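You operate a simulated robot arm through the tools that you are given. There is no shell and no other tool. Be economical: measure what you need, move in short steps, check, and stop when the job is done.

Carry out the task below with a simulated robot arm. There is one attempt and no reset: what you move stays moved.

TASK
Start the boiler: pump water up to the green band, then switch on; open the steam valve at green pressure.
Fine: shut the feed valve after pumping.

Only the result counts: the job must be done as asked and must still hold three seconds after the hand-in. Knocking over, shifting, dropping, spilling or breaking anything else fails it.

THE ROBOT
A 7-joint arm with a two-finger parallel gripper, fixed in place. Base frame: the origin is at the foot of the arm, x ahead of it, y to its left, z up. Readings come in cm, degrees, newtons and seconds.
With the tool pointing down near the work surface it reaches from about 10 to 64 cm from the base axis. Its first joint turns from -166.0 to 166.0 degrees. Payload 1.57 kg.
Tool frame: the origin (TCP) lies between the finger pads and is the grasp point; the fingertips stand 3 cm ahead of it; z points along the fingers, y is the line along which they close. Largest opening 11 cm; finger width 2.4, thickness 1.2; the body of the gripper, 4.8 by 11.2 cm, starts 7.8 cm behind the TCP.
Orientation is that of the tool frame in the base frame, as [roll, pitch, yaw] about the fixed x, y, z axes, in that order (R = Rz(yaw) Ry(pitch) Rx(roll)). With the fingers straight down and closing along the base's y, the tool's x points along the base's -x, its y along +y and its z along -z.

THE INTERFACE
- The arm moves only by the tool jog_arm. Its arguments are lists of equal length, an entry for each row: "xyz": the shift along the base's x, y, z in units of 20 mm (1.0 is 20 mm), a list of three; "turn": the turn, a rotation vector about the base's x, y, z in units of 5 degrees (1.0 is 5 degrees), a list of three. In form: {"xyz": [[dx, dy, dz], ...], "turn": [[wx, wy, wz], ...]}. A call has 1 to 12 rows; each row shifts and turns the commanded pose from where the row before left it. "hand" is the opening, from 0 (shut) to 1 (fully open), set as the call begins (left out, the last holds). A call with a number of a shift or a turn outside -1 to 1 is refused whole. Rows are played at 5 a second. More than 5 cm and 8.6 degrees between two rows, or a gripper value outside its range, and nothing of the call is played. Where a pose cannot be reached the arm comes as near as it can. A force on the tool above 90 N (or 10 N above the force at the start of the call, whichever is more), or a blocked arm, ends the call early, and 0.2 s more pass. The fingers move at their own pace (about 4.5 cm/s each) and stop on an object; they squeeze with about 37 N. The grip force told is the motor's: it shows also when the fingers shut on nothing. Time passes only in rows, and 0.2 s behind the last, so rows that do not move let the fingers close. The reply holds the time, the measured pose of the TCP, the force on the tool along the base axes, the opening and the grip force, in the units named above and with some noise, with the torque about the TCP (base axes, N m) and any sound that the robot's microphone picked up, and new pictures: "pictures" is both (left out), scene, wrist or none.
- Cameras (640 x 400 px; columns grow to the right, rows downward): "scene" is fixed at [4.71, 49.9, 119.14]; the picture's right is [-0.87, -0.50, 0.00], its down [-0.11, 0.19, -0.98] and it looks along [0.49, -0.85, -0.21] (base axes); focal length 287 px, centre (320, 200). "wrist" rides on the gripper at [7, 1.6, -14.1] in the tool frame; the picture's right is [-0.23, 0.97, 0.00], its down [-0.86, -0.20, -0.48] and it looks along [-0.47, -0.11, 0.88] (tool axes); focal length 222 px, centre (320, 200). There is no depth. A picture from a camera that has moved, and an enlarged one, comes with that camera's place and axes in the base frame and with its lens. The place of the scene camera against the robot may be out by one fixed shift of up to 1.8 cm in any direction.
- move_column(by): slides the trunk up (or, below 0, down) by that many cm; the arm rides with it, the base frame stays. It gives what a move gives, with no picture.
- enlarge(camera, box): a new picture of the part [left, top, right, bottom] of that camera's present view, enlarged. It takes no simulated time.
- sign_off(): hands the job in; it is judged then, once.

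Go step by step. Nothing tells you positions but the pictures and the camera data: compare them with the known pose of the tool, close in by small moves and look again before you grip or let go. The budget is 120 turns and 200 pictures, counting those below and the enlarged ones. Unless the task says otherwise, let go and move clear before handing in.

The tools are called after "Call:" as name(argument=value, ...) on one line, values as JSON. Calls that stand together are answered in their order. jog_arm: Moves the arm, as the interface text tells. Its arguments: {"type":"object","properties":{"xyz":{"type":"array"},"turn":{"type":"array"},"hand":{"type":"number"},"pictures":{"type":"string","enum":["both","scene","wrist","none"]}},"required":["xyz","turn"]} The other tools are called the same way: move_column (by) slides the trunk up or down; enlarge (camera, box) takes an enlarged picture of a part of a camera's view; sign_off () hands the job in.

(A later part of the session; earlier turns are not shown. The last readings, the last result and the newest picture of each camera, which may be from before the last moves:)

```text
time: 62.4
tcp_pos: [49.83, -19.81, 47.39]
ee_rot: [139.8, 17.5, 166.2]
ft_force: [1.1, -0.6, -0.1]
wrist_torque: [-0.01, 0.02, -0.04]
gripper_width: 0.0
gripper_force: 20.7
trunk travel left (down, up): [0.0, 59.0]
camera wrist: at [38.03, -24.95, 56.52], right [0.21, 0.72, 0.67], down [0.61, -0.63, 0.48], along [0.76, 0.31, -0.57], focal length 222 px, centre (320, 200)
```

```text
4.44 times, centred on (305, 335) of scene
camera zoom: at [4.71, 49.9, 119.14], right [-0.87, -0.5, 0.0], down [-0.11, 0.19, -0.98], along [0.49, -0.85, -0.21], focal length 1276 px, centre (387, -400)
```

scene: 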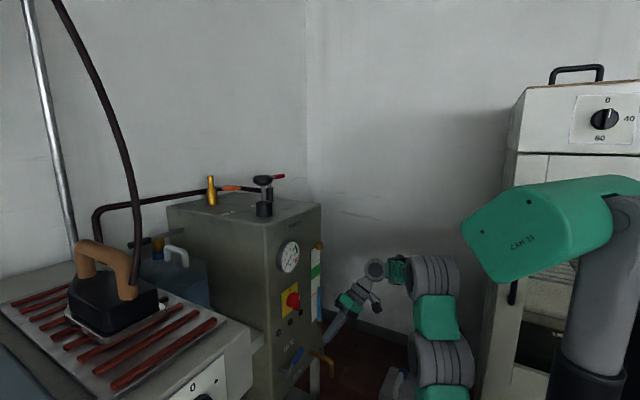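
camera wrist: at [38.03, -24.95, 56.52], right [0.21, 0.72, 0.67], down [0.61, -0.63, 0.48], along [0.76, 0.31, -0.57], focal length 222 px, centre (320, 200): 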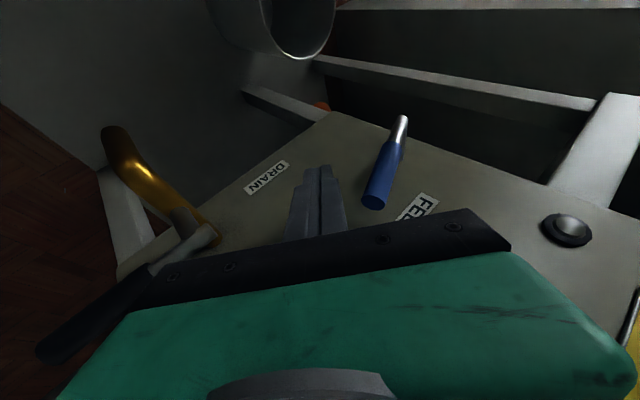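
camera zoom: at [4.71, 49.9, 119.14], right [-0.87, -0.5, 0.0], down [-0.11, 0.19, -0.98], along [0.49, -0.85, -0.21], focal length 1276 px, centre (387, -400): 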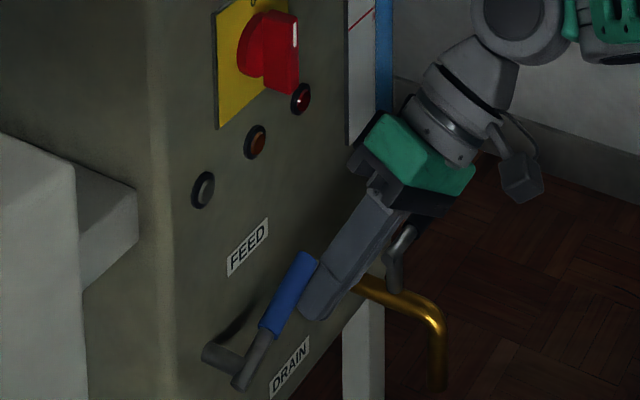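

Fingers are just below/outside the lever. Pushing up and toward +y.

Call:
jog_arm(xyz=[[0, 0.35, 0.35], [0, 0.35, 0.35], [0, 0.35, 0.35], [0, 0.35, 0.42], [0, 0.35, 0.42]], turn=[[0, 0, 0], [0, 0, 0], [0, 0, 0], [0, 0, 0], [0, 0, 0]], pictures="wrist")

Call:
enlarge(camera="scene", box=[260, 290, 350, 380])

```text
time: 63.6
tcp_pos: [49.82, -16.19, 51.08]
ee_rot: [139.8, 17.4, 166.0]
ft_force: [-0.7, -0.5, -1.1]
wrist_torque: [0.0, -0.03, -0.01]
gripper_width: 0.01
gripper_force: 21.5
trunk travel left (down, up): [0.0, 59.0]
camera wrist: at [38.03, -21.4, 60.33], right [0.21, 0.72, 0.67], down [0.61, -0.63, 0.48], along [0.76, 0.31, -0.57], focal length 222 px, centre (320, 200)
```

wrist: 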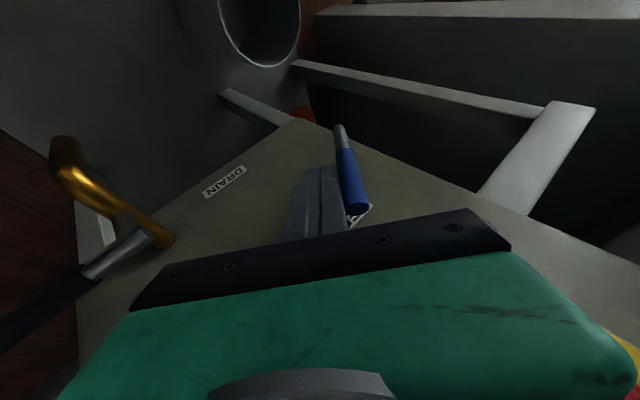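

```text
4.44 times, centred on (305, 335) of scene
camera zoom: at [4.71, 49.9, 119.14], right [-0.87, -0.5, 0.0], down [-0.11, 0.19, -0.98], along [0.49, -0.85, -0.21], focal length 1276 px, centre (387, -400)
```

zoom: 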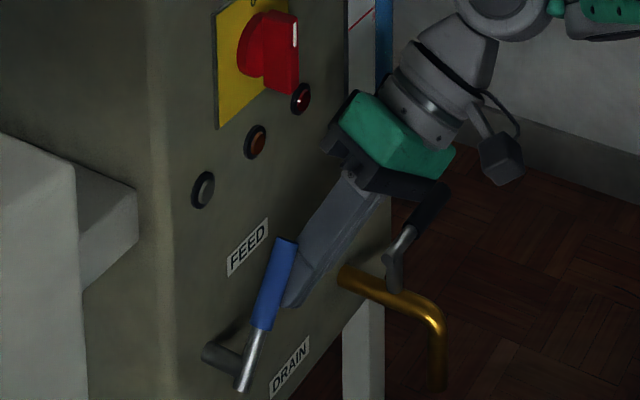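

The lever is swinging up nicely. Continuing toward vertical.

Call:
jog_arm(xyz=[[0, 0.4, 0.25], [0, 0.45, 0.2], [0, 0.5, 0.15], [0, 0.5, 0.1]], turn=[[0, 0, 0], [0, 0, 0], [0, 0, 0], [0, 0, 0]], pictures="wrist")

Call:
enlarge(camera="scene", box=[260, 290, 350, 380])

```text
time: 64.6
tcp_pos: [49.71, -13.33, 52.42]
ee_rot: [140.1, 17.3, 165.4]
ft_force: [-10.4, -51.1, -8.6]
wrist_torque: [-1.12, 0.21, -0.09]
gripper_width: 0.02
gripper_force: 21.1
trunk travel left (down, up): [0.0, 59.0]
camera wrist: at [37.88, -18.24, 61.68], right [0.22, 0.72, 0.66], down [0.6, -0.63, 0.48], along [0.77, 0.3, -0.57], focal length 222 px, centre (320, 200)
```

wrist: 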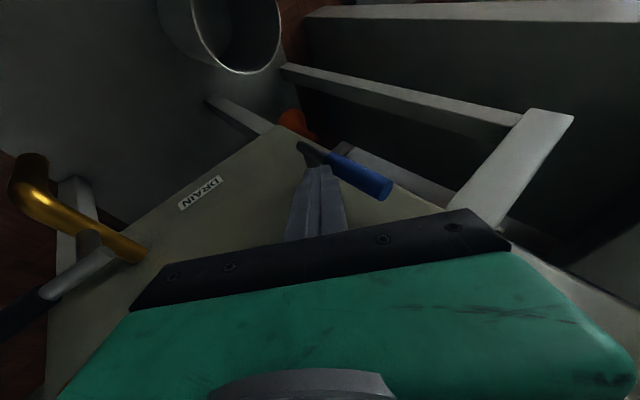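

```text
4.44 times, centred on (305, 335) of scene
camera zoom: at [4.71, 49.9, 119.14], right [-0.87, -0.5, 0.0], down [-0.11, 0.19, -0.98], along [0.49, -0.85, -0.21], focal length 1276 px, centre (387, -400)
```

zoom: 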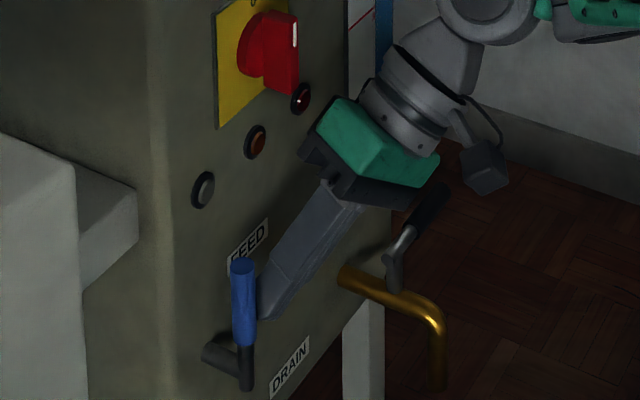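

The lever is vertical at its stop (51 N), so the feed should be open. I'll back off, unlean, straighten the tool, and raise the column for pumping.

Call:
jog_arm(xyz=[[0, -0.5, 0], [-0.5, -0.5, 0], [-1, 0, 0], [-1, 0, 0.5], [-1, 0, 0.5], [-1, 0, 0.5], [-1, 0, 0.5], [-1, 0, 0.5]], turn=[[0, 0, 0], [0, 0, 0], [-1, 0, 0], [-1, 0, 0], [-1, 0, 0], [-1, 0, 0], [-1, 0, 0], [-1, 0, 0]], pictures="none")

Call:
jog_arm(xyz=[[0, 0, 0.5], [0, 0, 0.5], [0, 0, 0.5], [0, 0, 0.5], [0, 0, 0.5], [0, 0, 0.5]], turn=[[-1, 0, 0], [-0.5, 0.5, 0], [0, 1, 0], [0, 1, 0], [0, 1, 0], [0, 1, 0]], pictures="scene")

Call:
enlarge(camera="scene", box=[250, 230, 350, 390])

```text
time: 66.4
tcp_pos: [36.75, -14.6, 57.44]
ee_rot: [171.6, 22.0, 177.0]
ft_force: [-0.3, 0.1, -0.1]
wrist_torque: [0.0, 0.0, 0.02]
gripper_width: 0.0
gripper_force: 20.7
trunk travel left (down, up): [0.0, 59.0]
```

```text
time: 67.8
tcp_pos: [36.74, -14.5, 63.4]
ee_rot: [179.4, -0.4, -180.0]
ft_force: [-0.2, -0.1, 1.1]
wrist_torque: [0.01, -0.02, -0.01]
gripper_width: 0.0
gripper_force: 21.5
trunk travel left (down, up): [0.0, 59.0]
```

scene: 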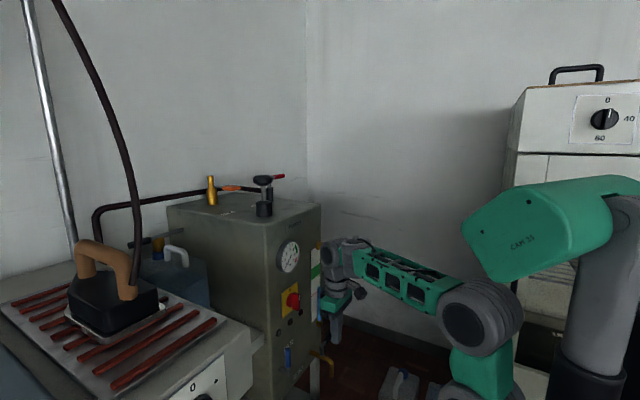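

```text
2.50 times, centred on (300, 310) of scene
camera zoom: at [4.71, 49.9, 119.14], right [-0.87, -0.5, 0.0], down [-0.11, 0.19, -0.98], along [0.49, -0.85, -0.21], focal length 718 px, centre (370, -75)
```

zoom: 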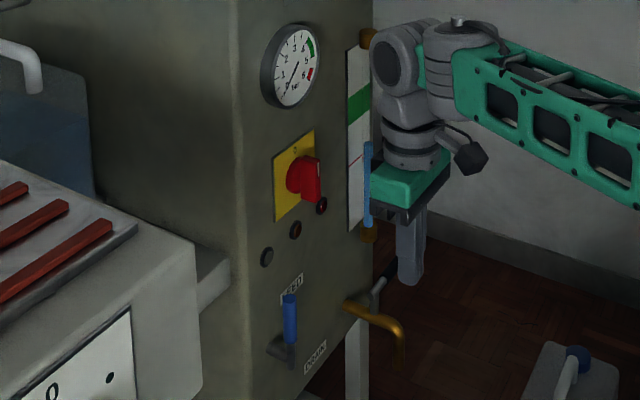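

Feed is vertical and the switch is at 0. Raising the column and returning to the pump.

Call:
move_column(by=50)

Call:
jog_arm(xyz=[[1, 0, 0.7], [1, 0, 0.7], [1, 0, 0.6], [1, 0, 0], [1, 0, 0], [1, 0, 0], [1, 0.1, 0], [1, 0.1, 0], [1, 0.1, 0], [1, 0, 0], [1, 0, 0], [1, 0, 0]], turn=[[0, 0, 0], [0, 0, 0], [0, 0, 0], [0, 0, 0], [0, 0, 0], [0, 0, 0], [0, 0, 0], [0, 0, 0], [0, 0, 0], [0, 0, 0], [0, 0, 0], [0, 0, 0]], hand=1, pictures="none")

Call:
enlarge(camera="scene", box=[200, 100, 320, 220])

```text
refused: 50 is not a number from -40 to 40
```

```text
time: 69.2
tcp_pos: [47.38, -14.52, 67.64]
ee_rot: [179.2, -1.8, -180.0]
ft_force: [-68.1, 5.0, 2.4]
wrist_torque: [-0.71, -8.06, 0.43]
gripper_width: 10.99
gripper_force: 0.1
trunk travel left (down, up): [0.0, 59.0]
stopped in row 7: the force on the tool passed its limit at 125 N (the readings are from after the stop); the commanded pose is now the measured one
```

```text
3.33 times, centred on (260, 160) of scene
camera zoom: at [4.71, 49.9, 119.14], right [-0.87, -0.5, 0.0], down [-0.11, 0.19, -0.98], along [0.49, -0.85, -0.21], focal length 957 px, centre (520, 333)
```

zoom: 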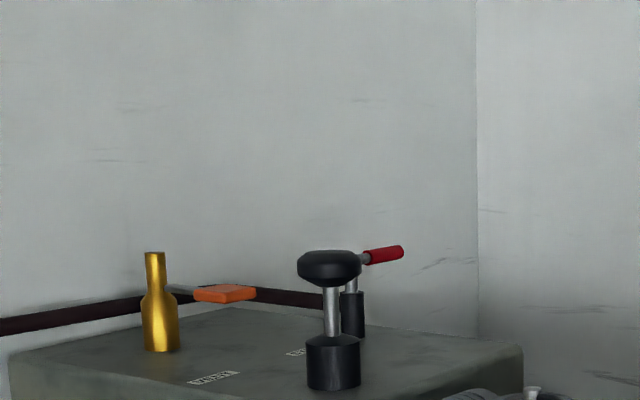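

The column move was refused (max 40) and the following move bumped the front panel. Backing straight off and checking for damage.

Call:
jog_arm(xyz=[[-0.5, 0, 0], [-1, 0, 0], [-1, 0, 0], [-1, 0, 0], [-1, 0, 0], [-1, 0, 0]], turn=[[0, 0, 0], [0, 0, 0], [0, 0, 0], [0, 0, 0], [0, 0, 0], [0, 0, 0]], pictures="wrist")

Call:
enlarge(camera="scene", box=[250, 220, 350, 390])

Call:
enlarge(camera="scene", box=[265, 230, 335, 320])

```text
time: 70.6
tcp_pos: [36.84, -14.42, 67.31]
ee_rot: [179.3, -1.7, -179.9]
ft_force: [0.1, -0.3, -0.4]
wrist_torque: [0.0, 0.03, 0.01]
gripper_width: 11.01
gripper_force: 0.0
trunk travel left (down, up): [0.0, 59.0]
camera wrist: at [30.37, -13.01, 81.62], right [0.23, 0.97, 0.01], down [0.87, -0.2, 0.45], along [0.44, -0.1, -0.89], focal length 222 px, centre (320, 200)
```

wrist: 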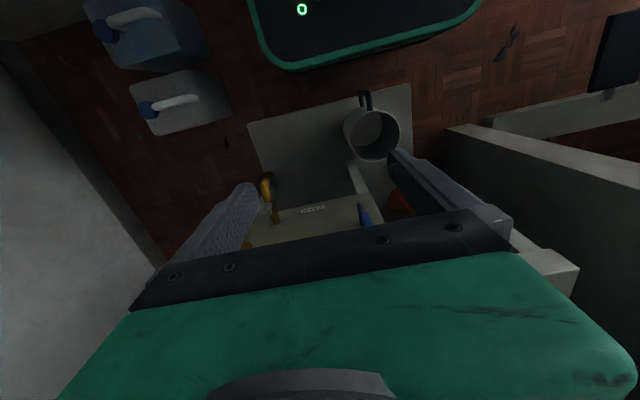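

```text
2.35 times, centred on (300, 305) of scene
camera zoom: at [4.71, 49.9, 119.14], right [-0.87, -0.5, 0.0], down [-0.11, 0.19, -0.98], along [0.49, -0.85, -0.21], focal length 676 px, centre (367, -47)
```

zoom: 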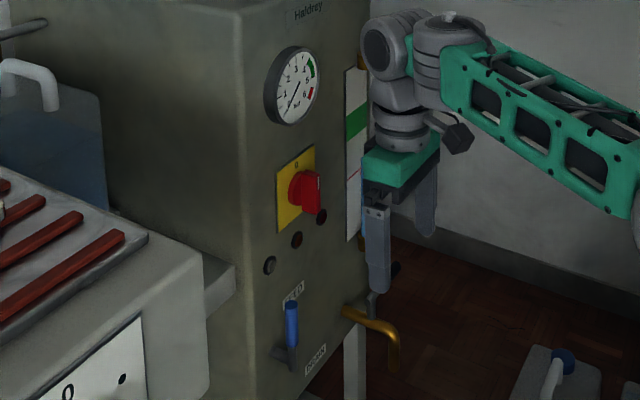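

```text
4.44 times, centred on (300, 275) of scene
camera zoom: at [4.71, 49.9, 119.14], right [-0.87, -0.5, 0.0], down [-0.11, 0.19, -0.98], along [0.49, -0.85, -0.21], focal length 1276 px, centre (409, -133)
```

zoom: 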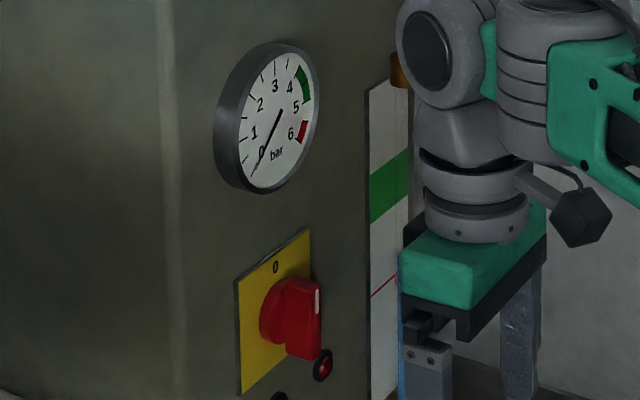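

No visible damage; switch at 0. Now raise the column in two allowed steps.

Call:
move_column(by=40)

Call:
move_column(by=10)

```text
time: 74.5
tcp_pos: [36.96, -14.54, 107.26]
ee_rot: [179.1, -1.7, -179.8]
ft_force: [-0.5, -0.4, -0.5]
wrist_torque: [-0.01, -0.03, -0.02]
gripper_width: 11.0
gripper_force: 0.1
trunk travel left (down, up): [-40.0, 19.0]
```

```text
time: 75.8
tcp_pos: [36.96, -14.44, 117.24]
ee_rot: [179.2, -1.7, -180.0]
ft_force: [-0.1, -0.7, 0.3]
wrist_torque: [0.04, -0.03, 0.01]
gripper_width: 10.99
gripper_force: 0.1
trunk travel left (down, up): [-50.0, 9.0]
```

Forward over the pump at z 117.

Call:
jog_arm(xyz=[[1, 0, 0], [1, 0, 0], [1, 0, 0], [1, 0, 0], [1, 0, 0], [1, 0, 0], [1, 0.1, 0], [1, 0.1, 0], [1, 0.1, 0], [1, 0, 0], [1, 0, 0], [1, 0, 0]], turn=[[0, -0.35, 0], [0, 0, 0], [0, 0, 0], [0, 0, 0], [0, 0, 0], [0, 0, 0], [0, 0, 0], [0, 0, 0], [0, 0, 0], [0, 0, 0], [0, 0, 0], [0, 0, 0]], pictures="scene")

```text
time: 78.4
tcp_pos: [56.62, -15.01, 114.97]
ee_rot: [179.3, 0.0, -180.0]
ft_force: [0.0, -0.2, 0.1]
wrist_torque: [-0.01, -0.02, 0.0]
gripper_width: 10.99
gripper_force: 0.1
out of reach, approached as far as the arm can: row 8, 9, 10, 11, 12
trunk travel left (down, up): [-50.0, 9.0]
```

scene: 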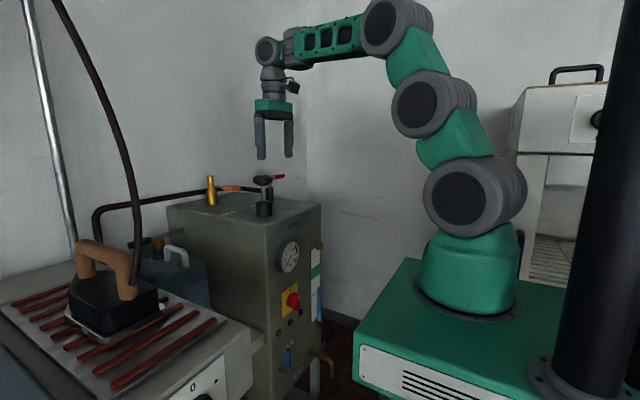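

The arm is a bit short in this configuration. I'll descend a little and continue forward.

Call:
jog_arm(xyz=[[0, 0, -0.7], [0, 0, -0.7], [0, 0.1, -0.5]], turn=[[0, 0, 0], [0, 0, 0], [0, 0, 0]], pictures="none")

```text
time: 79.2
tcp_pos: [56.56, -14.78, 111.22]
ee_rot: [179.2, 0.1, -179.8]
ft_force: [-0.1, -0.2, 1.2]
wrist_torque: [0.01, 0.02, -0.01]
gripper_width: 10.99
gripper_force: 0.1
trunk travel left (down, up): [-50.0, 9.0]
```

Call:
jog_arm(xyz=[[0.5, 0.1, 0], [0.5, 0.1, 0], [0.5, 0.1, 0], [0.5, 0.1, 0], [0.15, 0, 0]], turn=[[0, 0, 0], [0, 0, 0], [0, 0, 0], [0, 0, 0], [0, 0, 0]], pictures="none")

```text
time: 80.4
tcp_pos: [61.0, -13.95, 111.14]
ee_rot: [179.2, -0.1, -179.9]
ft_force: [-0.7, -1.0, 0.0]
wrist_torque: [0.0, -0.03, 0.01]
gripper_width: 11.03
gripper_force: 0.1
trunk travel left (down, up): [-50.0, 9.0]
```

Reached the pump axis. I'll descend to the knob, grip, and check.

Call:
jog_arm(xyz=[[0, 0, -0.8], [0, 0, -1], [0, 0, -1]], turn=[[0, 0, 0], [0, 0, 0], [0, 0, 0]], pictures="none")

Call:
jog_arm(xyz=[[0, 0, 0], [0, 0, 0], [0, 0, 0], [0, 0, 0]], turn=[[0, 0, 0], [0, 0, 0], [0, 0, 0], [0, 0, 0]], hand=0, pictures="none")

Call:
enlarge(camera="scene", box=[220, 140, 340, 320])

```text
time: 81.2
tcp_pos: [61.04, -14.0, 105.57]
ee_rot: [179.2, 0.0, -179.9]
ft_force: [0.7, 0.3, 0.0]
wrist_torque: [0.02, 0.01, 0.01]
gripper_width: 11.01
gripper_force: 0.0
trunk travel left (down, up): [-50.0, 9.0]
```

```text
time: 82.2
tcp_pos: [60.99, -13.99, 105.55]
ee_rot: [179.2, 0.1, 179.9]
ft_force: [1.1, -2.7, 0.4]
wrist_torque: [-0.04, -0.04, 0.05]
gripper_width: 5.57
gripper_force: 19.4
trunk travel left (down, up): [-50.0, 9.0]
```

```text
2.22 times, centred on (280, 230) of scene
camera zoom: at [4.71, 49.9, 119.14], right [-0.87, -0.5, 0.0], down [-0.11, 0.19, -0.98], along [0.49, -0.85, -0.21], focal length 638 px, centre (409, 133)
```

zoom: 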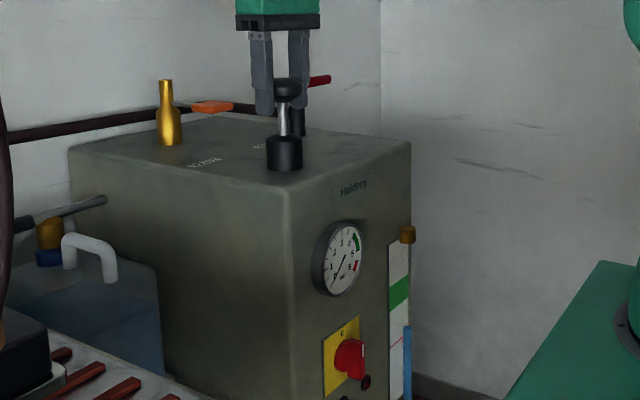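

Gripped. One stroke down, then check the level.

Call:
jog_arm(xyz=[[0, 0, -0.5], [0, 0, -0.5], [0, 0, -0.5], [0, 0, -0.4]], turn=[[0, 0, 0], [0, 0, 0], [0, 0, 0], [0, 0, 0]], pictures="none")

Call:
enlarge(camera="scene", box=[270, 235, 330, 325])

```text
time: 83.2
tcp_pos: [60.96, -13.98, 101.88]
ee_rot: [179.2, 0.2, 179.9]
ft_force: [2.7, -3.2, 9.3]
wrist_torque: [0.0, -0.1, 0.13]
gripper_width: 5.52
gripper_force: 45.0
trunk travel left (down, up): [-50.0, 9.0]
```

```text
4.44 times, centred on (300, 280) of scene
camera zoom: at [4.71, 49.9, 119.14], right [-0.87, -0.5, 0.0], down [-0.11, 0.19, -0.98], along [0.49, -0.85, -0.21], focal length 1276 px, centre (409, -156)
```

zoom: 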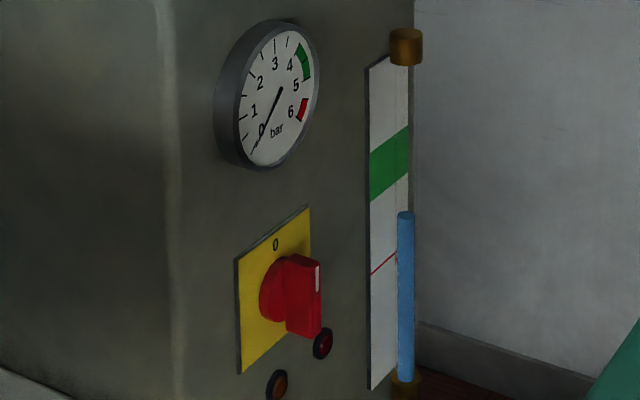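

The level rises about 18 px per stroke; green spans about 127–172. I'll do two more strokes.

Call:
jog_arm(xyz=[[0, 0, 0.6], [0, 0, 0.7], [0, 0, 0.6], [0, 0, 0], [0, 0, -0.6], [0, 0, -0.7], [0, 0, -0.6], [0, 0, 0]], turn=[[0, 0, 0], [0, 0, 0], [0, 0, 0], [0, 0, 0], [0, 0, 0], [0, 0, 0], [0, 0, 0], [0, 0, 0]], pictures="none")

Call:
jog_arm(xyz=[[0, 0, 0.6], [0, 0, 0.7], [0, 0, 0.6], [0, 0, 0], [0, 0, -0.6], [0, 0, -0.7], [0, 0, -0.6], [0, 0, 0]], turn=[[0, 0, 0], [0, 0, 0], [0, 0, 0], [0, 0, 0], [0, 0, 0], [0, 0, 0], [0, 0, 0], [0, 0, 0]], pictures="none")

Call:
enlarge(camera="scene", box=[270, 235, 330, 325])

```text
time: 85.0
tcp_pos: [61.03, -14.04, 101.74]
ee_rot: [179.2, 0.3, 180.0]
ft_force: [9.0, -3.6, 9.7]
wrist_torque: [-0.07, -0.02, 0.0]
gripper_width: 5.51
gripper_force: 44.9
trunk travel left (down, up): [-50.0, 9.0]
```

```text
time: 86.8
tcp_pos: [60.91, -14.07, 101.8]
ee_rot: [179.1, 0.1, -179.9]
ft_force: [4.2, -5.0, 10.0]
wrist_torque: [-0.09, 0.35, -0.25]
gripper_width: 5.52
gripper_force: 45.5
trunk travel left (down, up): [-50.0, 9.0]
```

```text
4.44 times, centred on (300, 280) of scene
camera zoom: at [4.71, 49.9, 119.14], right [-0.87, -0.5, 0.0], down [-0.11, 0.19, -0.98], along [0.49, -0.85, -0.21], focal length 1276 px, centre (409, -156)
```

zoom: 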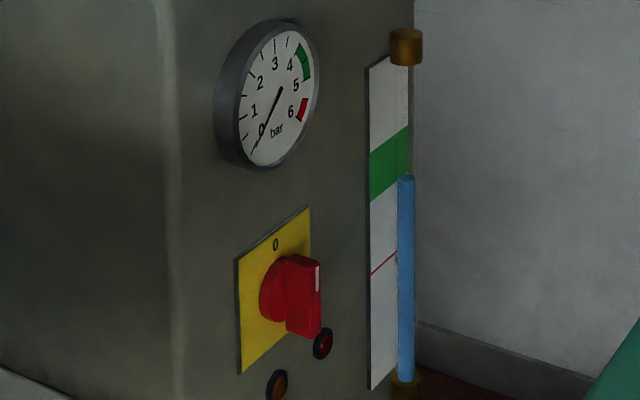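

Accounting for the tube standing ~2 cm in front of the plate, the level (176) is at the middle of the green band (≈147–197). I'll release the pump and retreat.

Call:
jog_arm(xyz=[[0, 0, 0], [0, 0, 0], [0, 0, 0], [0, 0, 0.5], [0, 0, 1], [0, 0, 1], [0, 0, 1], [0, 0, 0.5]], turn=[[0, 0, 0], [0, 0, 0], [0, 0, 0], [0, 0, 0], [0, 0, 0], [0, 0, 0], [0, 0, 0], [0, 0, 0]], hand=1, pictures="none")

Call:
enlarge(camera="wrist", box=[100, 60, 420, 260])

Call:
enlarge(camera="scene", box=[200, 150, 340, 320])

```text
time: 88.6
tcp_pos: [60.91, -13.87, 109.8]
ee_rot: [179.2, 0.1, -179.9]
ft_force: [-0.1, 0.5, -0.8]
wrist_torque: [0.04, 0.0, -0.03]
gripper_width: 11.0
gripper_force: 0.1
trunk travel left (down, up): [-50.0, 9.0]
```

```text
2.00 times, centred on (260, 160) of wrist
camera zoom: at [53.94, -12.51, 123.94], right [0.23, 0.97, 0.01], down [0.86, -0.21, 0.48], along [0.47, -0.1, -0.88], focal length 444 px, centre (440, 280)
```

zoom: 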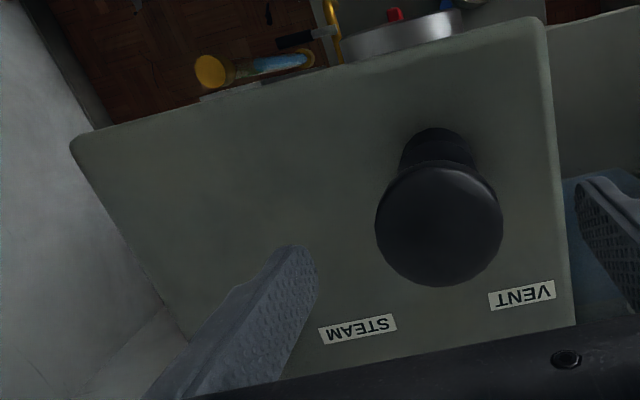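

```text
2.35 times, centred on (270, 235) of scene
camera zoom: at [4.71, 49.9, 119.14], right [-0.87, -0.5, 0.0], down [-0.11, 0.19, -0.98], along [0.49, -0.85, -0.21], focal length 676 px, centre (438, 118)
```

zoom: 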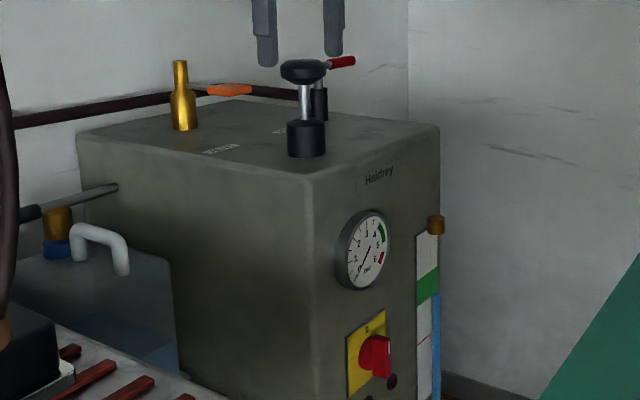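

The plunger sprang back up. Now retreat and lower the column to shut the feed valve.

Call:
jog_arm(xyz=[[-1, 0, 0.3], [-1, 0, 0.3], [-1, 0, 0.3], [-1, 0, 0.3], [-1, 0, 0.3], [-1, 0, 0], [-1, 0, 0], [-1, 0, 0], [-1, 0, 0], [-1, 0, 0], [-1, 0, 0], [-1, 0, 0]], turn=[[0, 0, 0], [0, 0, 0], [0, 0, 0], [0, 0, 0], [0, 0, 0], [0, 0, 0], [0, 0, 0], [0, 0, 0], [0, 0, 0], [0, 0, 0], [0, 0, 0], [0, 0, 0]], hand=0, pictures="none")

```text
time: 91.2
tcp_pos: [36.84, -13.88, 112.74]
ee_rot: [179.2, 0.0, -179.9]
ft_force: [0.9, -0.3, -1.2]
wrist_torque: [-0.03, -0.01, -0.02]
gripper_width: 0.01
gripper_force: 21.6
trunk travel left (down, up): [-50.0, 9.0]
```

Call:
move_column(by=-40)

Call:
move_column(by=-10)

```text
time: 95.0
tcp_pos: [36.84, -13.92, 72.84]
ee_rot: [179.1, 0.0, -179.9]
ft_force: [0.8, -0.2, 0.4]
wrist_torque: [0.01, -0.02, 0.0]
gripper_width: 0.0
gripper_force: 20.7
trunk travel left (down, up): [-10.0, 49.0]
```

```text
time: 96.4
tcp_pos: [36.89, -14.01, 62.83]
ee_rot: [179.2, 0.0, -179.9]
ft_force: [0.4, -0.1, 0.0]
wrist_torque: [0.05, -0.05, 0.01]
gripper_width: 0.0
gripper_force: 21.3
trunk travel left (down, up): [0.0, 59.0]
```

Column down. I'll tilt forward ~22° and lean ~20°, approaching on the +y side of the vertical lever.

Call:
jog_arm(xyz=[[0.5, 0.4, 0], [0.5, 0.4, 0], [0.5, 0.5, 0], [0.5, 0.5, 0], [0.5, 0.5, 0], [0, 0.5, 0], [0, 0.3, 0], [0, 0, 0], [0, 0, 0]], turn=[[0, -1, 0], [0, -1, 0], [0, -1, 0], [0, -1, 0], [0, -0.4, 0], [1, 0, 0], [1, 0, 0], [1, 0, 0], [1, 0, 0]])

Call:
enlarge(camera="scene", box=[240, 290, 340, 390])

```text
time: 98.4
tcp_pos: [42.03, -7.72, 62.8]
ee_rot: [157.7, 20.7, 172.2]
ft_force: [-0.7, 0.3, -0.1]
wrist_torque: [-0.03, -0.01, -0.01]
gripper_width: 0.0
gripper_force: 21.1
trunk travel left (down, up): [0.0, 59.0]
camera wrist: at [30.16, -9.97, 73.2], right [0.2, 0.88, 0.43], down [0.61, -0.45, 0.65], along [0.76, 0.13, -0.63], focal length 222 px, centre (320, 200)
```

scene: 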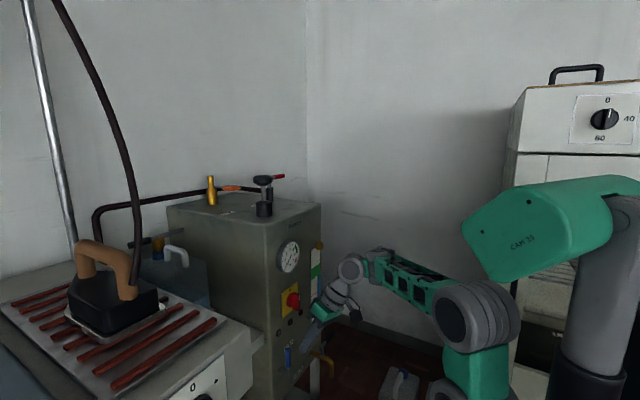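
wrist: 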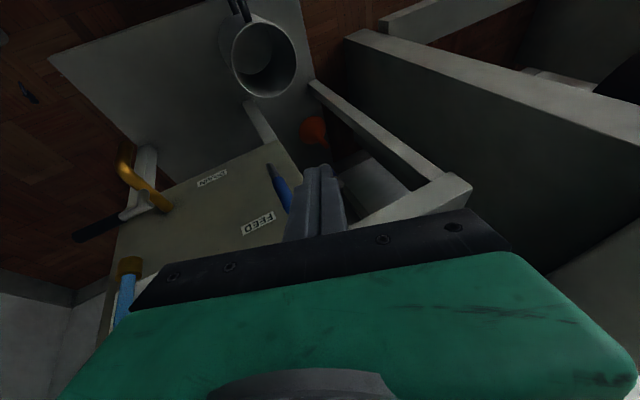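

```text
4.00 times, centred on (290, 340) of scene
camera zoom: at [4.71, 49.9, 119.14], right [-0.87, -0.5, 0.0], down [-0.11, 0.19, -0.98], along [0.49, -0.85, -0.21], focal length 1148 px, centre (440, -360)
```

zoom: 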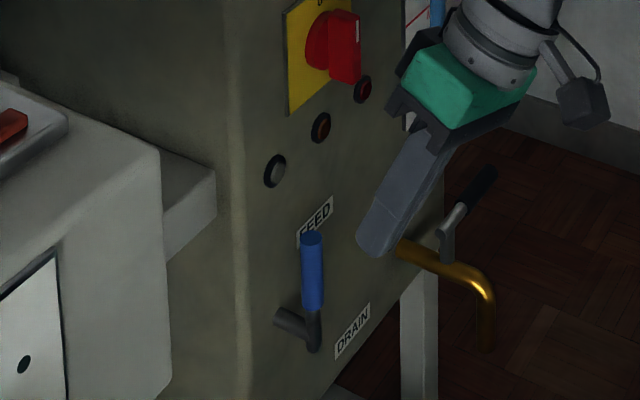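

Fingers are on the lever's +y side. Advancing diagonally to beside it.

Call:
jog_arm(xyz=[[0.65, 0, -0.7], [0.65, 0, -0.7], [0.65, 0, -0.7], [0.65, 0, -0.7], [0.65, 0, -0.7], [0.65, 0, -0.7]], turn=[[0, 0, 0], [0, 0, 0], [0, 0, 0], [0, 0, 0], [0, 0, 0], [0, 0, 0]], pictures="wrist")

Call:
enlarge(camera="scene", box=[240, 290, 340, 390])

```text
time: 99.8
tcp_pos: [49.7, -7.79, 54.47]
ee_rot: [157.8, 20.8, 172.2]
ft_force: [0.0, -0.5, -0.3]
wrist_torque: [-0.01, 0.01, 0.0]
gripper_width: 0.01
gripper_force: 21.2
trunk travel left (down, up): [0.0, 59.0]
camera wrist: at [37.97, -9.99, 64.79], right [0.2, 0.88, 0.42], down [0.61, -0.45, 0.65], along [0.76, 0.13, -0.63], focal length 222 px, centre (320, 200)
```

wrist: 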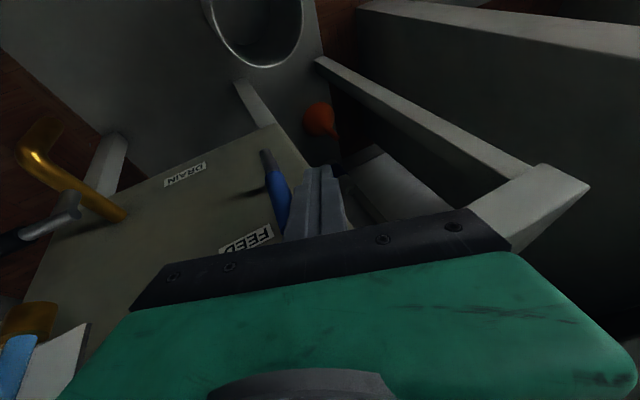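

```text
4.00 times, centred on (290, 340) of scene
camera zoom: at [4.71, 49.9, 119.14], right [-0.87, -0.5, 0.0], down [-0.11, 0.19, -0.98], along [0.49, -0.85, -0.21], focal length 1148 px, centre (440, -360)
```

zoom: 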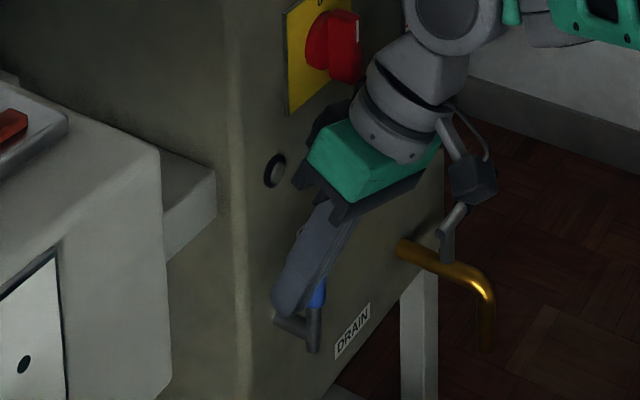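

Positioned. Pushing the lever top toward -y and down.

Call:
jog_arm(xyz=[[0, -0.5, 0], [0, -0.4, -0.1], [0, -0.4, -0.15], [0, -0.4, -0.25], [0, -0.35, -0.3], [0, -0.3, -0.35]], turn=[[0, 0, 0], [0, 0, 0], [0, 0, 0], [0, 0, 0], [0, 0, 0], [0, 0, 0]], pictures="wrist")

Call:
enlarge(camera="scene", box=[240, 280, 340, 390])

```text
time: 101.2
tcp_pos: [49.75, -12.56, 52.0]
ee_rot: [157.8, 20.7, 172.2]
ft_force: [-0.8, -1.1, 1.3]
wrist_torque: [-0.04, -0.04, -0.01]
gripper_width: 0.0
gripper_force: 21.6
trunk travel left (down, up): [0.0, 59.0]
camera wrist: at [37.97, -14.77, 62.42], right [0.2, 0.88, 0.42], down [0.61, -0.45, 0.65], along [0.76, 0.13, -0.63], focal length 222 px, centre (320, 200)
```

wrist: 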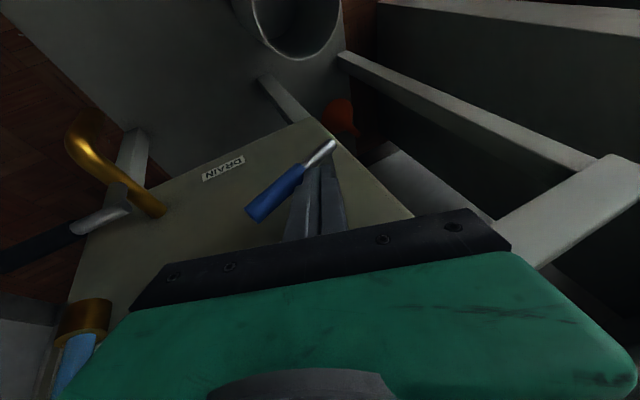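

```text
3.64 times, centred on (290, 335) of scene
camera zoom: at [4.71, 49.9, 119.14], right [-0.87, -0.5, 0.0], down [-0.11, 0.19, -0.98], along [0.49, -0.85, -0.21], focal length 1044 px, centre (429, -291)
```

zoom: 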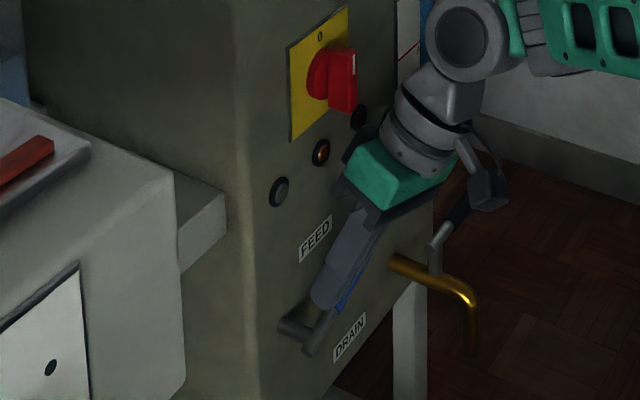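

Lever is ~45°. I'll go over the top and press it down the rest with the fingertips.

Call:
jog_arm(xyz=[[0, 0.2, 0.6], [0, 0, 1], [0, 0, 1], [0, -0.7, 0], [0, -0.7, 0], [0, -0.7, 0]], turn=[[0, 0, 0], [0, 0, 0], [0, 0, 0], [0, 0, 0], [0, 0, 0], [0, 0, 0]], pictures="wrist")

Call:
enlarge(camera="scene", box=[240, 280, 340, 390])

```text
time: 102.1
tcp_pos: [48.88, -12.22, 56.22]
ee_rot: [156.8, 18.5, 172.7]
ft_force: [-19.6, 9.8, -8.2]
wrist_torque: [-0.87, -1.66, -0.47]
gripper_width: 0.0
gripper_force: 21.2
trunk travel left (down, up): [0.0, 59.0]
stopped in row 4: the force on the tool passed its limit at 97 N (the readings are from after the stop); the commanded pose is now the measured one
camera wrist: at [37.52, -14.79, 66.87], right [0.21, 0.88, 0.44], down [0.64, -0.46, 0.61], along [0.74, 0.15, -0.66], focal length 222 px, centre (320, 200)
```

wrist: 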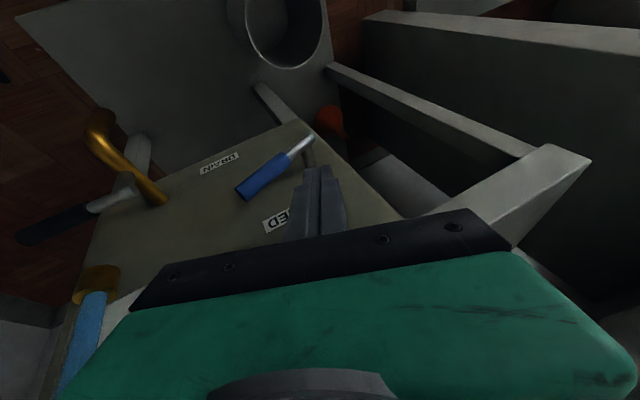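

```text
3.64 times, centred on (290, 335) of scene
camera zoom: at [4.71, 49.9, 119.14], right [-0.87, -0.5, 0.0], down [-0.11, 0.19, -0.98], along [0.49, -0.85, -0.21], focal length 1044 px, centre (429, -291)
```

zoom: 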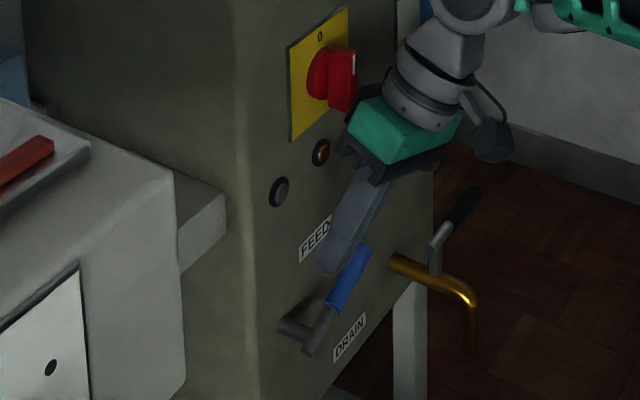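

The hand touched the red knob from below. I'll back off in -x and check the knob.

Call:
jog_arm(xyz=[[-0.5, 0, -0.2], [-1, 0, 0], [-1, 0, 0]], turn=[[0, 0, 0], [0, 0, 0], [0, 0, 0]], pictures="none")

Call:
enlarge(camera="scene", box=[265, 250, 335, 320])

Call:
enlarge(camera="scene", box=[260, 310, 330, 380])

```text
time: 102.9
tcp_pos: [44.09, -12.4, 55.82]
ee_rot: [157.0, 18.8, 172.6]
ft_force: [0.2, 0.1, -0.8]
wrist_torque: [0.03, -0.02, -0.02]
gripper_width: 0.01
gripper_force: 21.1
trunk travel left (down, up): [0.0, 59.0]
```

```text
5.71 times, centred on (300, 285) of scene
camera zoom: at [4.71, 49.9, 119.14], right [-0.87, -0.5, 0.0], down [-0.11, 0.19, -0.98], along [0.49, -0.85, -0.21], focal length 1641 px, centre (434, -286)
```

zoom: 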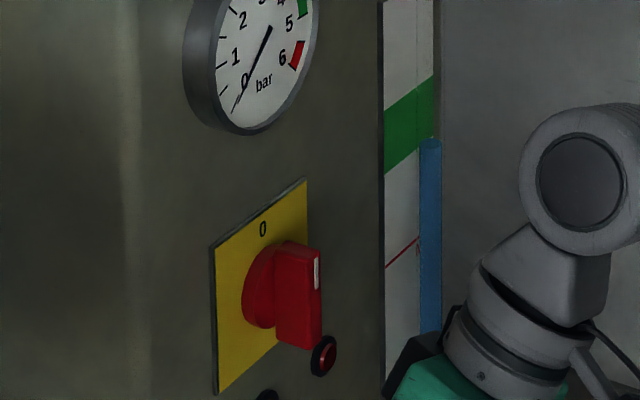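

```text
5.71 times, centred on (295, 345) of scene
camera zoom: at [4.71, 49.9, 119.14], right [-0.87, -0.5, 0.0], down [-0.11, 0.19, -0.98], along [0.49, -0.85, -0.21], focal length 1641 px, centre (463, -629)
```

zoom: 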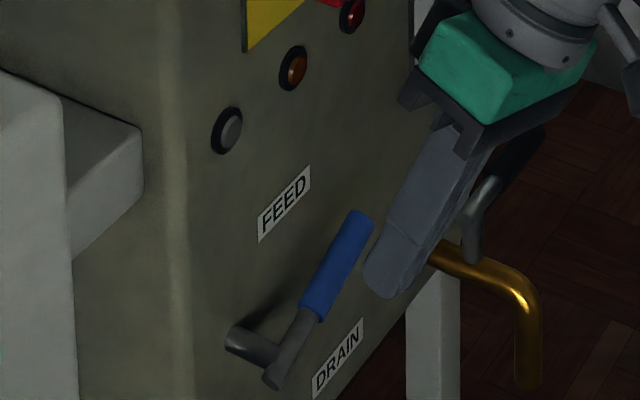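

Knob still at 0; lever ~33°. I'll unlean, add tilt, and come down on the lever with the fingertips.

Call:
jog_arm(xyz=[[0, -0.4, 0], [0, -0.4, 0], [0, -0.4, 0], [0, -0.4, 0], [0, 0, 0], [0, 0, 0]], turn=[[-1, 0, 0], [-1, 0, 0], [-1, 0, 0], [-1, 0, 0], [-0.6, -0.5, 0], [0, -0.7, 0]], pictures="none")

```text
time: 104.3
tcp_pos: [44.11, -15.65, 55.73]
ee_rot: [-178.6, 26.2, -179.1]
ft_force: [0.1, -0.2, 0.2]
wrist_torque: [0.01, -0.02, -0.02]
gripper_width: 0.0
gripper_force: 21.2
trunk travel left (down, up): [0.0, 59.0]
```

Call:
jog_arm(xyz=[[0.85, 0, 0], [0.85, 0, 0], [0.8, 0, 0]], turn=[[0, 0, 0], [0, 0, 0], [0, 0, 0]], pictures="wrist")

Call:
enlarge(camera="scene", box=[260, 290, 340, 380])

```text
time: 105.1
tcp_pos: [49.05, -15.44, 55.78]
ee_rot: [-178.5, 26.3, -179.0]
ft_force: [-0.3, -0.3, 0.3]
wrist_torque: [-0.01, 0.02, 0.02]
gripper_width: 0.0
gripper_force: 21.2
trunk travel left (down, up): [0.0, 59.0]
camera wrist: at [36.59, -13.74, 65.39], right [0.2, 0.98, 0.08], down [0.56, -0.18, 0.81], along [0.81, -0.12, -0.58], focal length 222 px, centre (320, 200)
```

wrist: 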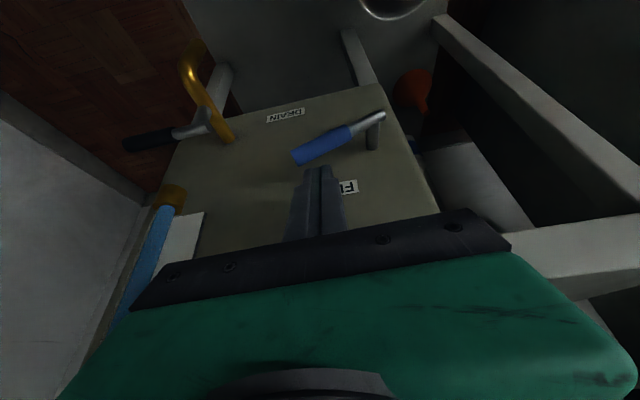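

```text
4.44 times, centred on (300, 335) of scene
camera zoom: at [4.71, 49.9, 119.14], right [-0.87, -0.5, 0.0], down [-0.11, 0.19, -0.98], along [0.49, -0.85, -0.21], focal length 1276 px, centre (409, -400)
```

zoom: 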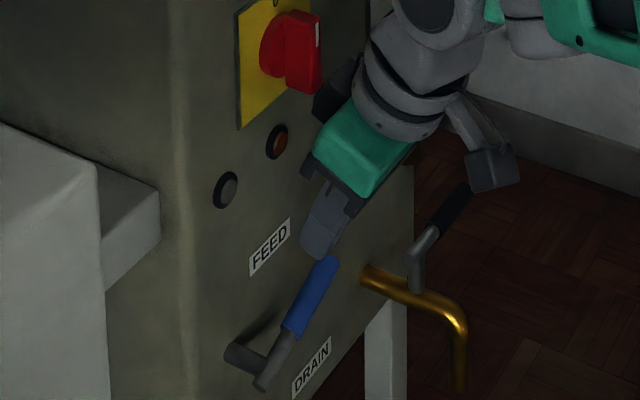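

Tips above the lever; pressing down.

Call:
jog_arm(xyz=[[0, -0.1, -0.5], [0, -0.1, -0.5], [0, 0, -0.5], [0, 0, -0.4], [0, 0, -0.4], [0, 0, -0.3], [0, 0, -0.2]], turn=[[0, 0, 0], [0, 0, 0], [0, 0, 0], [0, 0, 0], [0, 0, 0], [0, 0, 0], [0, 0, 0]], pictures="wrist")

Call:
enlarge(camera="scene", box=[260, 290, 340, 380])

```text
time: 106.7
tcp_pos: [48.96, -15.95, 50.65]
ee_rot: [-178.5, 26.3, -179.0]
ft_force: [-11.7, 1.7, 15.9]
wrist_torque: [0.18, 0.13, -0.04]
gripper_width: 0.0
gripper_force: 21.4
trunk travel left (down, up): [0.0, 59.0]
camera wrist: at [36.47, -14.14, 60.0], right [0.2, 0.98, 0.08], down [0.55, -0.18, 0.81], along [0.81, -0.12, -0.58], focal length 222 px, centre (320, 200)
```

wrist: 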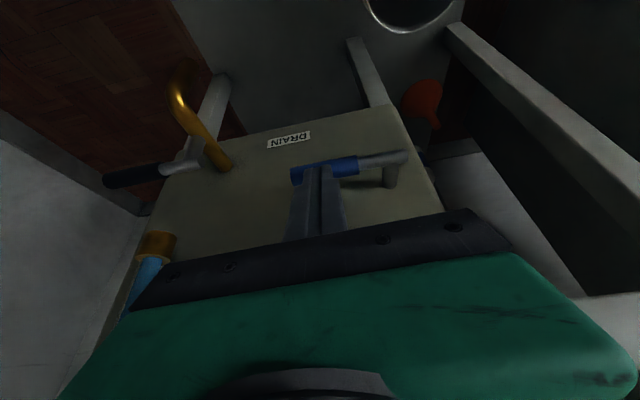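

```text
4.44 times, centred on (300, 335) of scene
camera zoom: at [4.71, 49.9, 119.14], right [-0.87, -0.5, 0.0], down [-0.11, 0.19, -0.98], along [0.49, -0.85, -0.21], focal length 1276 px, centre (409, -400)
```

zoom: 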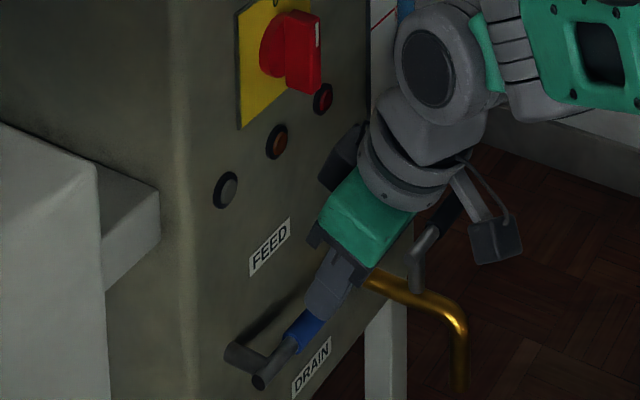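

Nearly horizontal. A little more press to seat it on its stop.

Call:
jog_arm(xyz=[[0, 0, -0.2], [0, 0, -0.15]], turn=[[0, 0, 0], [0, 0, 0]], pictures="none")

Call:
jog_arm(xyz=[[0, 0, 0.4], [0, 0, 0.6], [-0.6, 0, 0.6], [-1, 0, 0.4], [-1, 0, 0.4], [-1, 0, 0]], turn=[[0, 0, 0], [0, 0, 0], [0, 0, 0], [0, 0, 0], [0, 0, 0], [0, 0, 0]], pictures="wrist")

Call:
enlarge(camera="scene", box=[270, 310, 340, 380])

Call:
enlarge(camera="scene", box=[270, 235, 330, 325])

```text
time: 107.3
tcp_pos: [49.14, -16.0, 50.42]
ee_rot: [-178.1, 27.0, -178.9]
ft_force: [-44.0, 9.4, 64.3]
wrist_torque: [0.77, 0.37, -0.09]
gripper_width: 0.0
gripper_force: 21.3
trunk travel left (down, up): [0.0, 59.0]
```

```text
time: 108.7
tcp_pos: [41.77, -15.95, 54.32]
ee_rot: [-178.7, 26.1, -179.2]
ft_force: [-0.1, 1.5, 0.8]
wrist_torque: [0.03, -0.01, 0.0]
gripper_width: 0.0
gripper_force: 21.7
trunk travel left (down, up): [0.0, 59.0]
camera wrist: at [29.33, -14.19, 63.88], right [0.2, 0.98, 0.08], down [0.56, -0.18, 0.81], along [0.81, -0.12, -0.58], focal length 222 px, centre (320, 200)
```

wrist: 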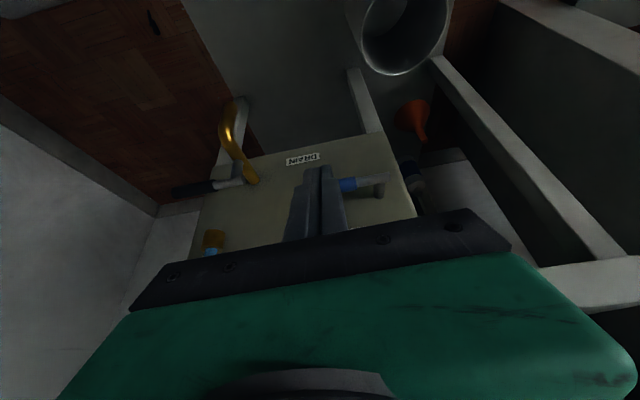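

```text
5.71 times, centred on (305, 345) of scene
camera zoom: at [4.71, 49.9, 119.14], right [-0.87, -0.5, 0.0], down [-0.11, 0.19, -0.98], along [0.49, -0.85, -0.21], focal length 1641 px, centre (406, -629)
```

zoom: 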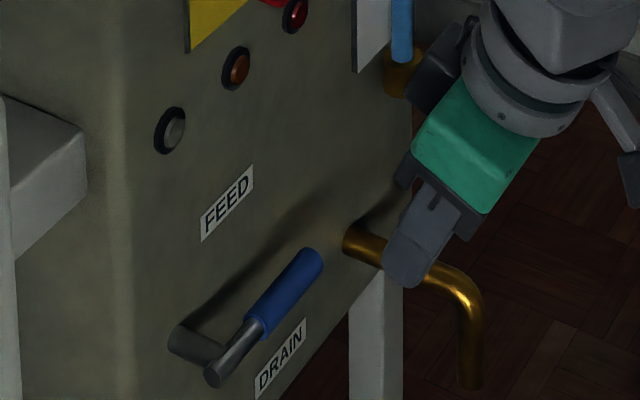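

```text
4.44 times, centred on (300, 280) of scene
camera zoom: at [4.71, 49.9, 119.14], right [-0.87, -0.5, 0.0], down [-0.11, 0.19, -0.98], along [0.49, -0.85, -0.21], focal length 1276 px, centre (409, -156)
```

zoom: 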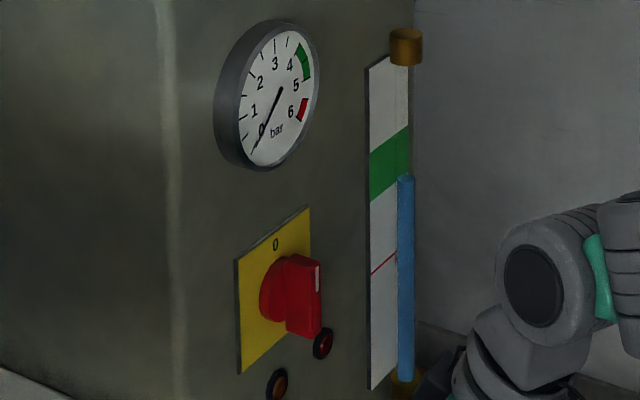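

FEED is back exactly as it was (shut). I'll raise so the wrist camera is level with the water line, to verify it's in the green band.

Call:
jog_arm(xyz=[[0, 0, 1], [0, -0.5, 1], [0, -0.5, 1], [0, -1, 0.3], [0, -1, 0]], turn=[[0, 0, 0], [0, 0, 0], [0, 0, 0], [0, 0, 0], [0, 0, 0]], pictures="wrist")

Call:
enlarge(camera="wrist", box=[180, 120, 340, 260])

```text
time: 109.9
tcp_pos: [41.81, -22.13, 61.08]
ee_rot: [-178.6, 26.2, -179.2]
ft_force: [-0.4, 0.7, -0.5]
wrist_torque: [0.0, 0.0, 0.03]
gripper_width: 0.0
gripper_force: 21.8
trunk travel left (down, up): [0.0, 59.0]
camera wrist: at [29.3, -20.24, 70.54], right [0.2, 0.98, 0.08], down [0.56, -0.18, 0.81], along [0.81, -0.12, -0.58], focal length 222 px, centre (320, 200)
```

wrist: 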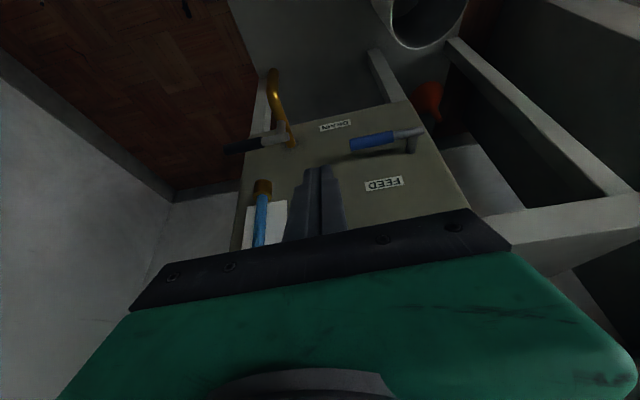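

```text
2.86 times, centred on (260, 190) of wrist
camera zoom: at [29.3, -20.24, 70.54], right [0.2, 0.98, 0.08], down [0.56, -0.18, 0.81], along [0.81, -0.12, -0.58], focal length 635 px, centre (491, 229)
```

zoom: 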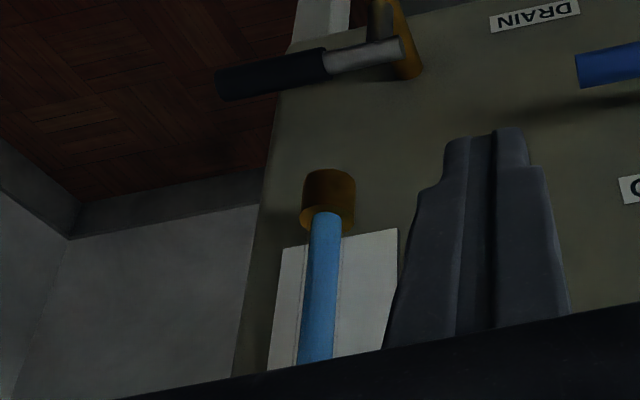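

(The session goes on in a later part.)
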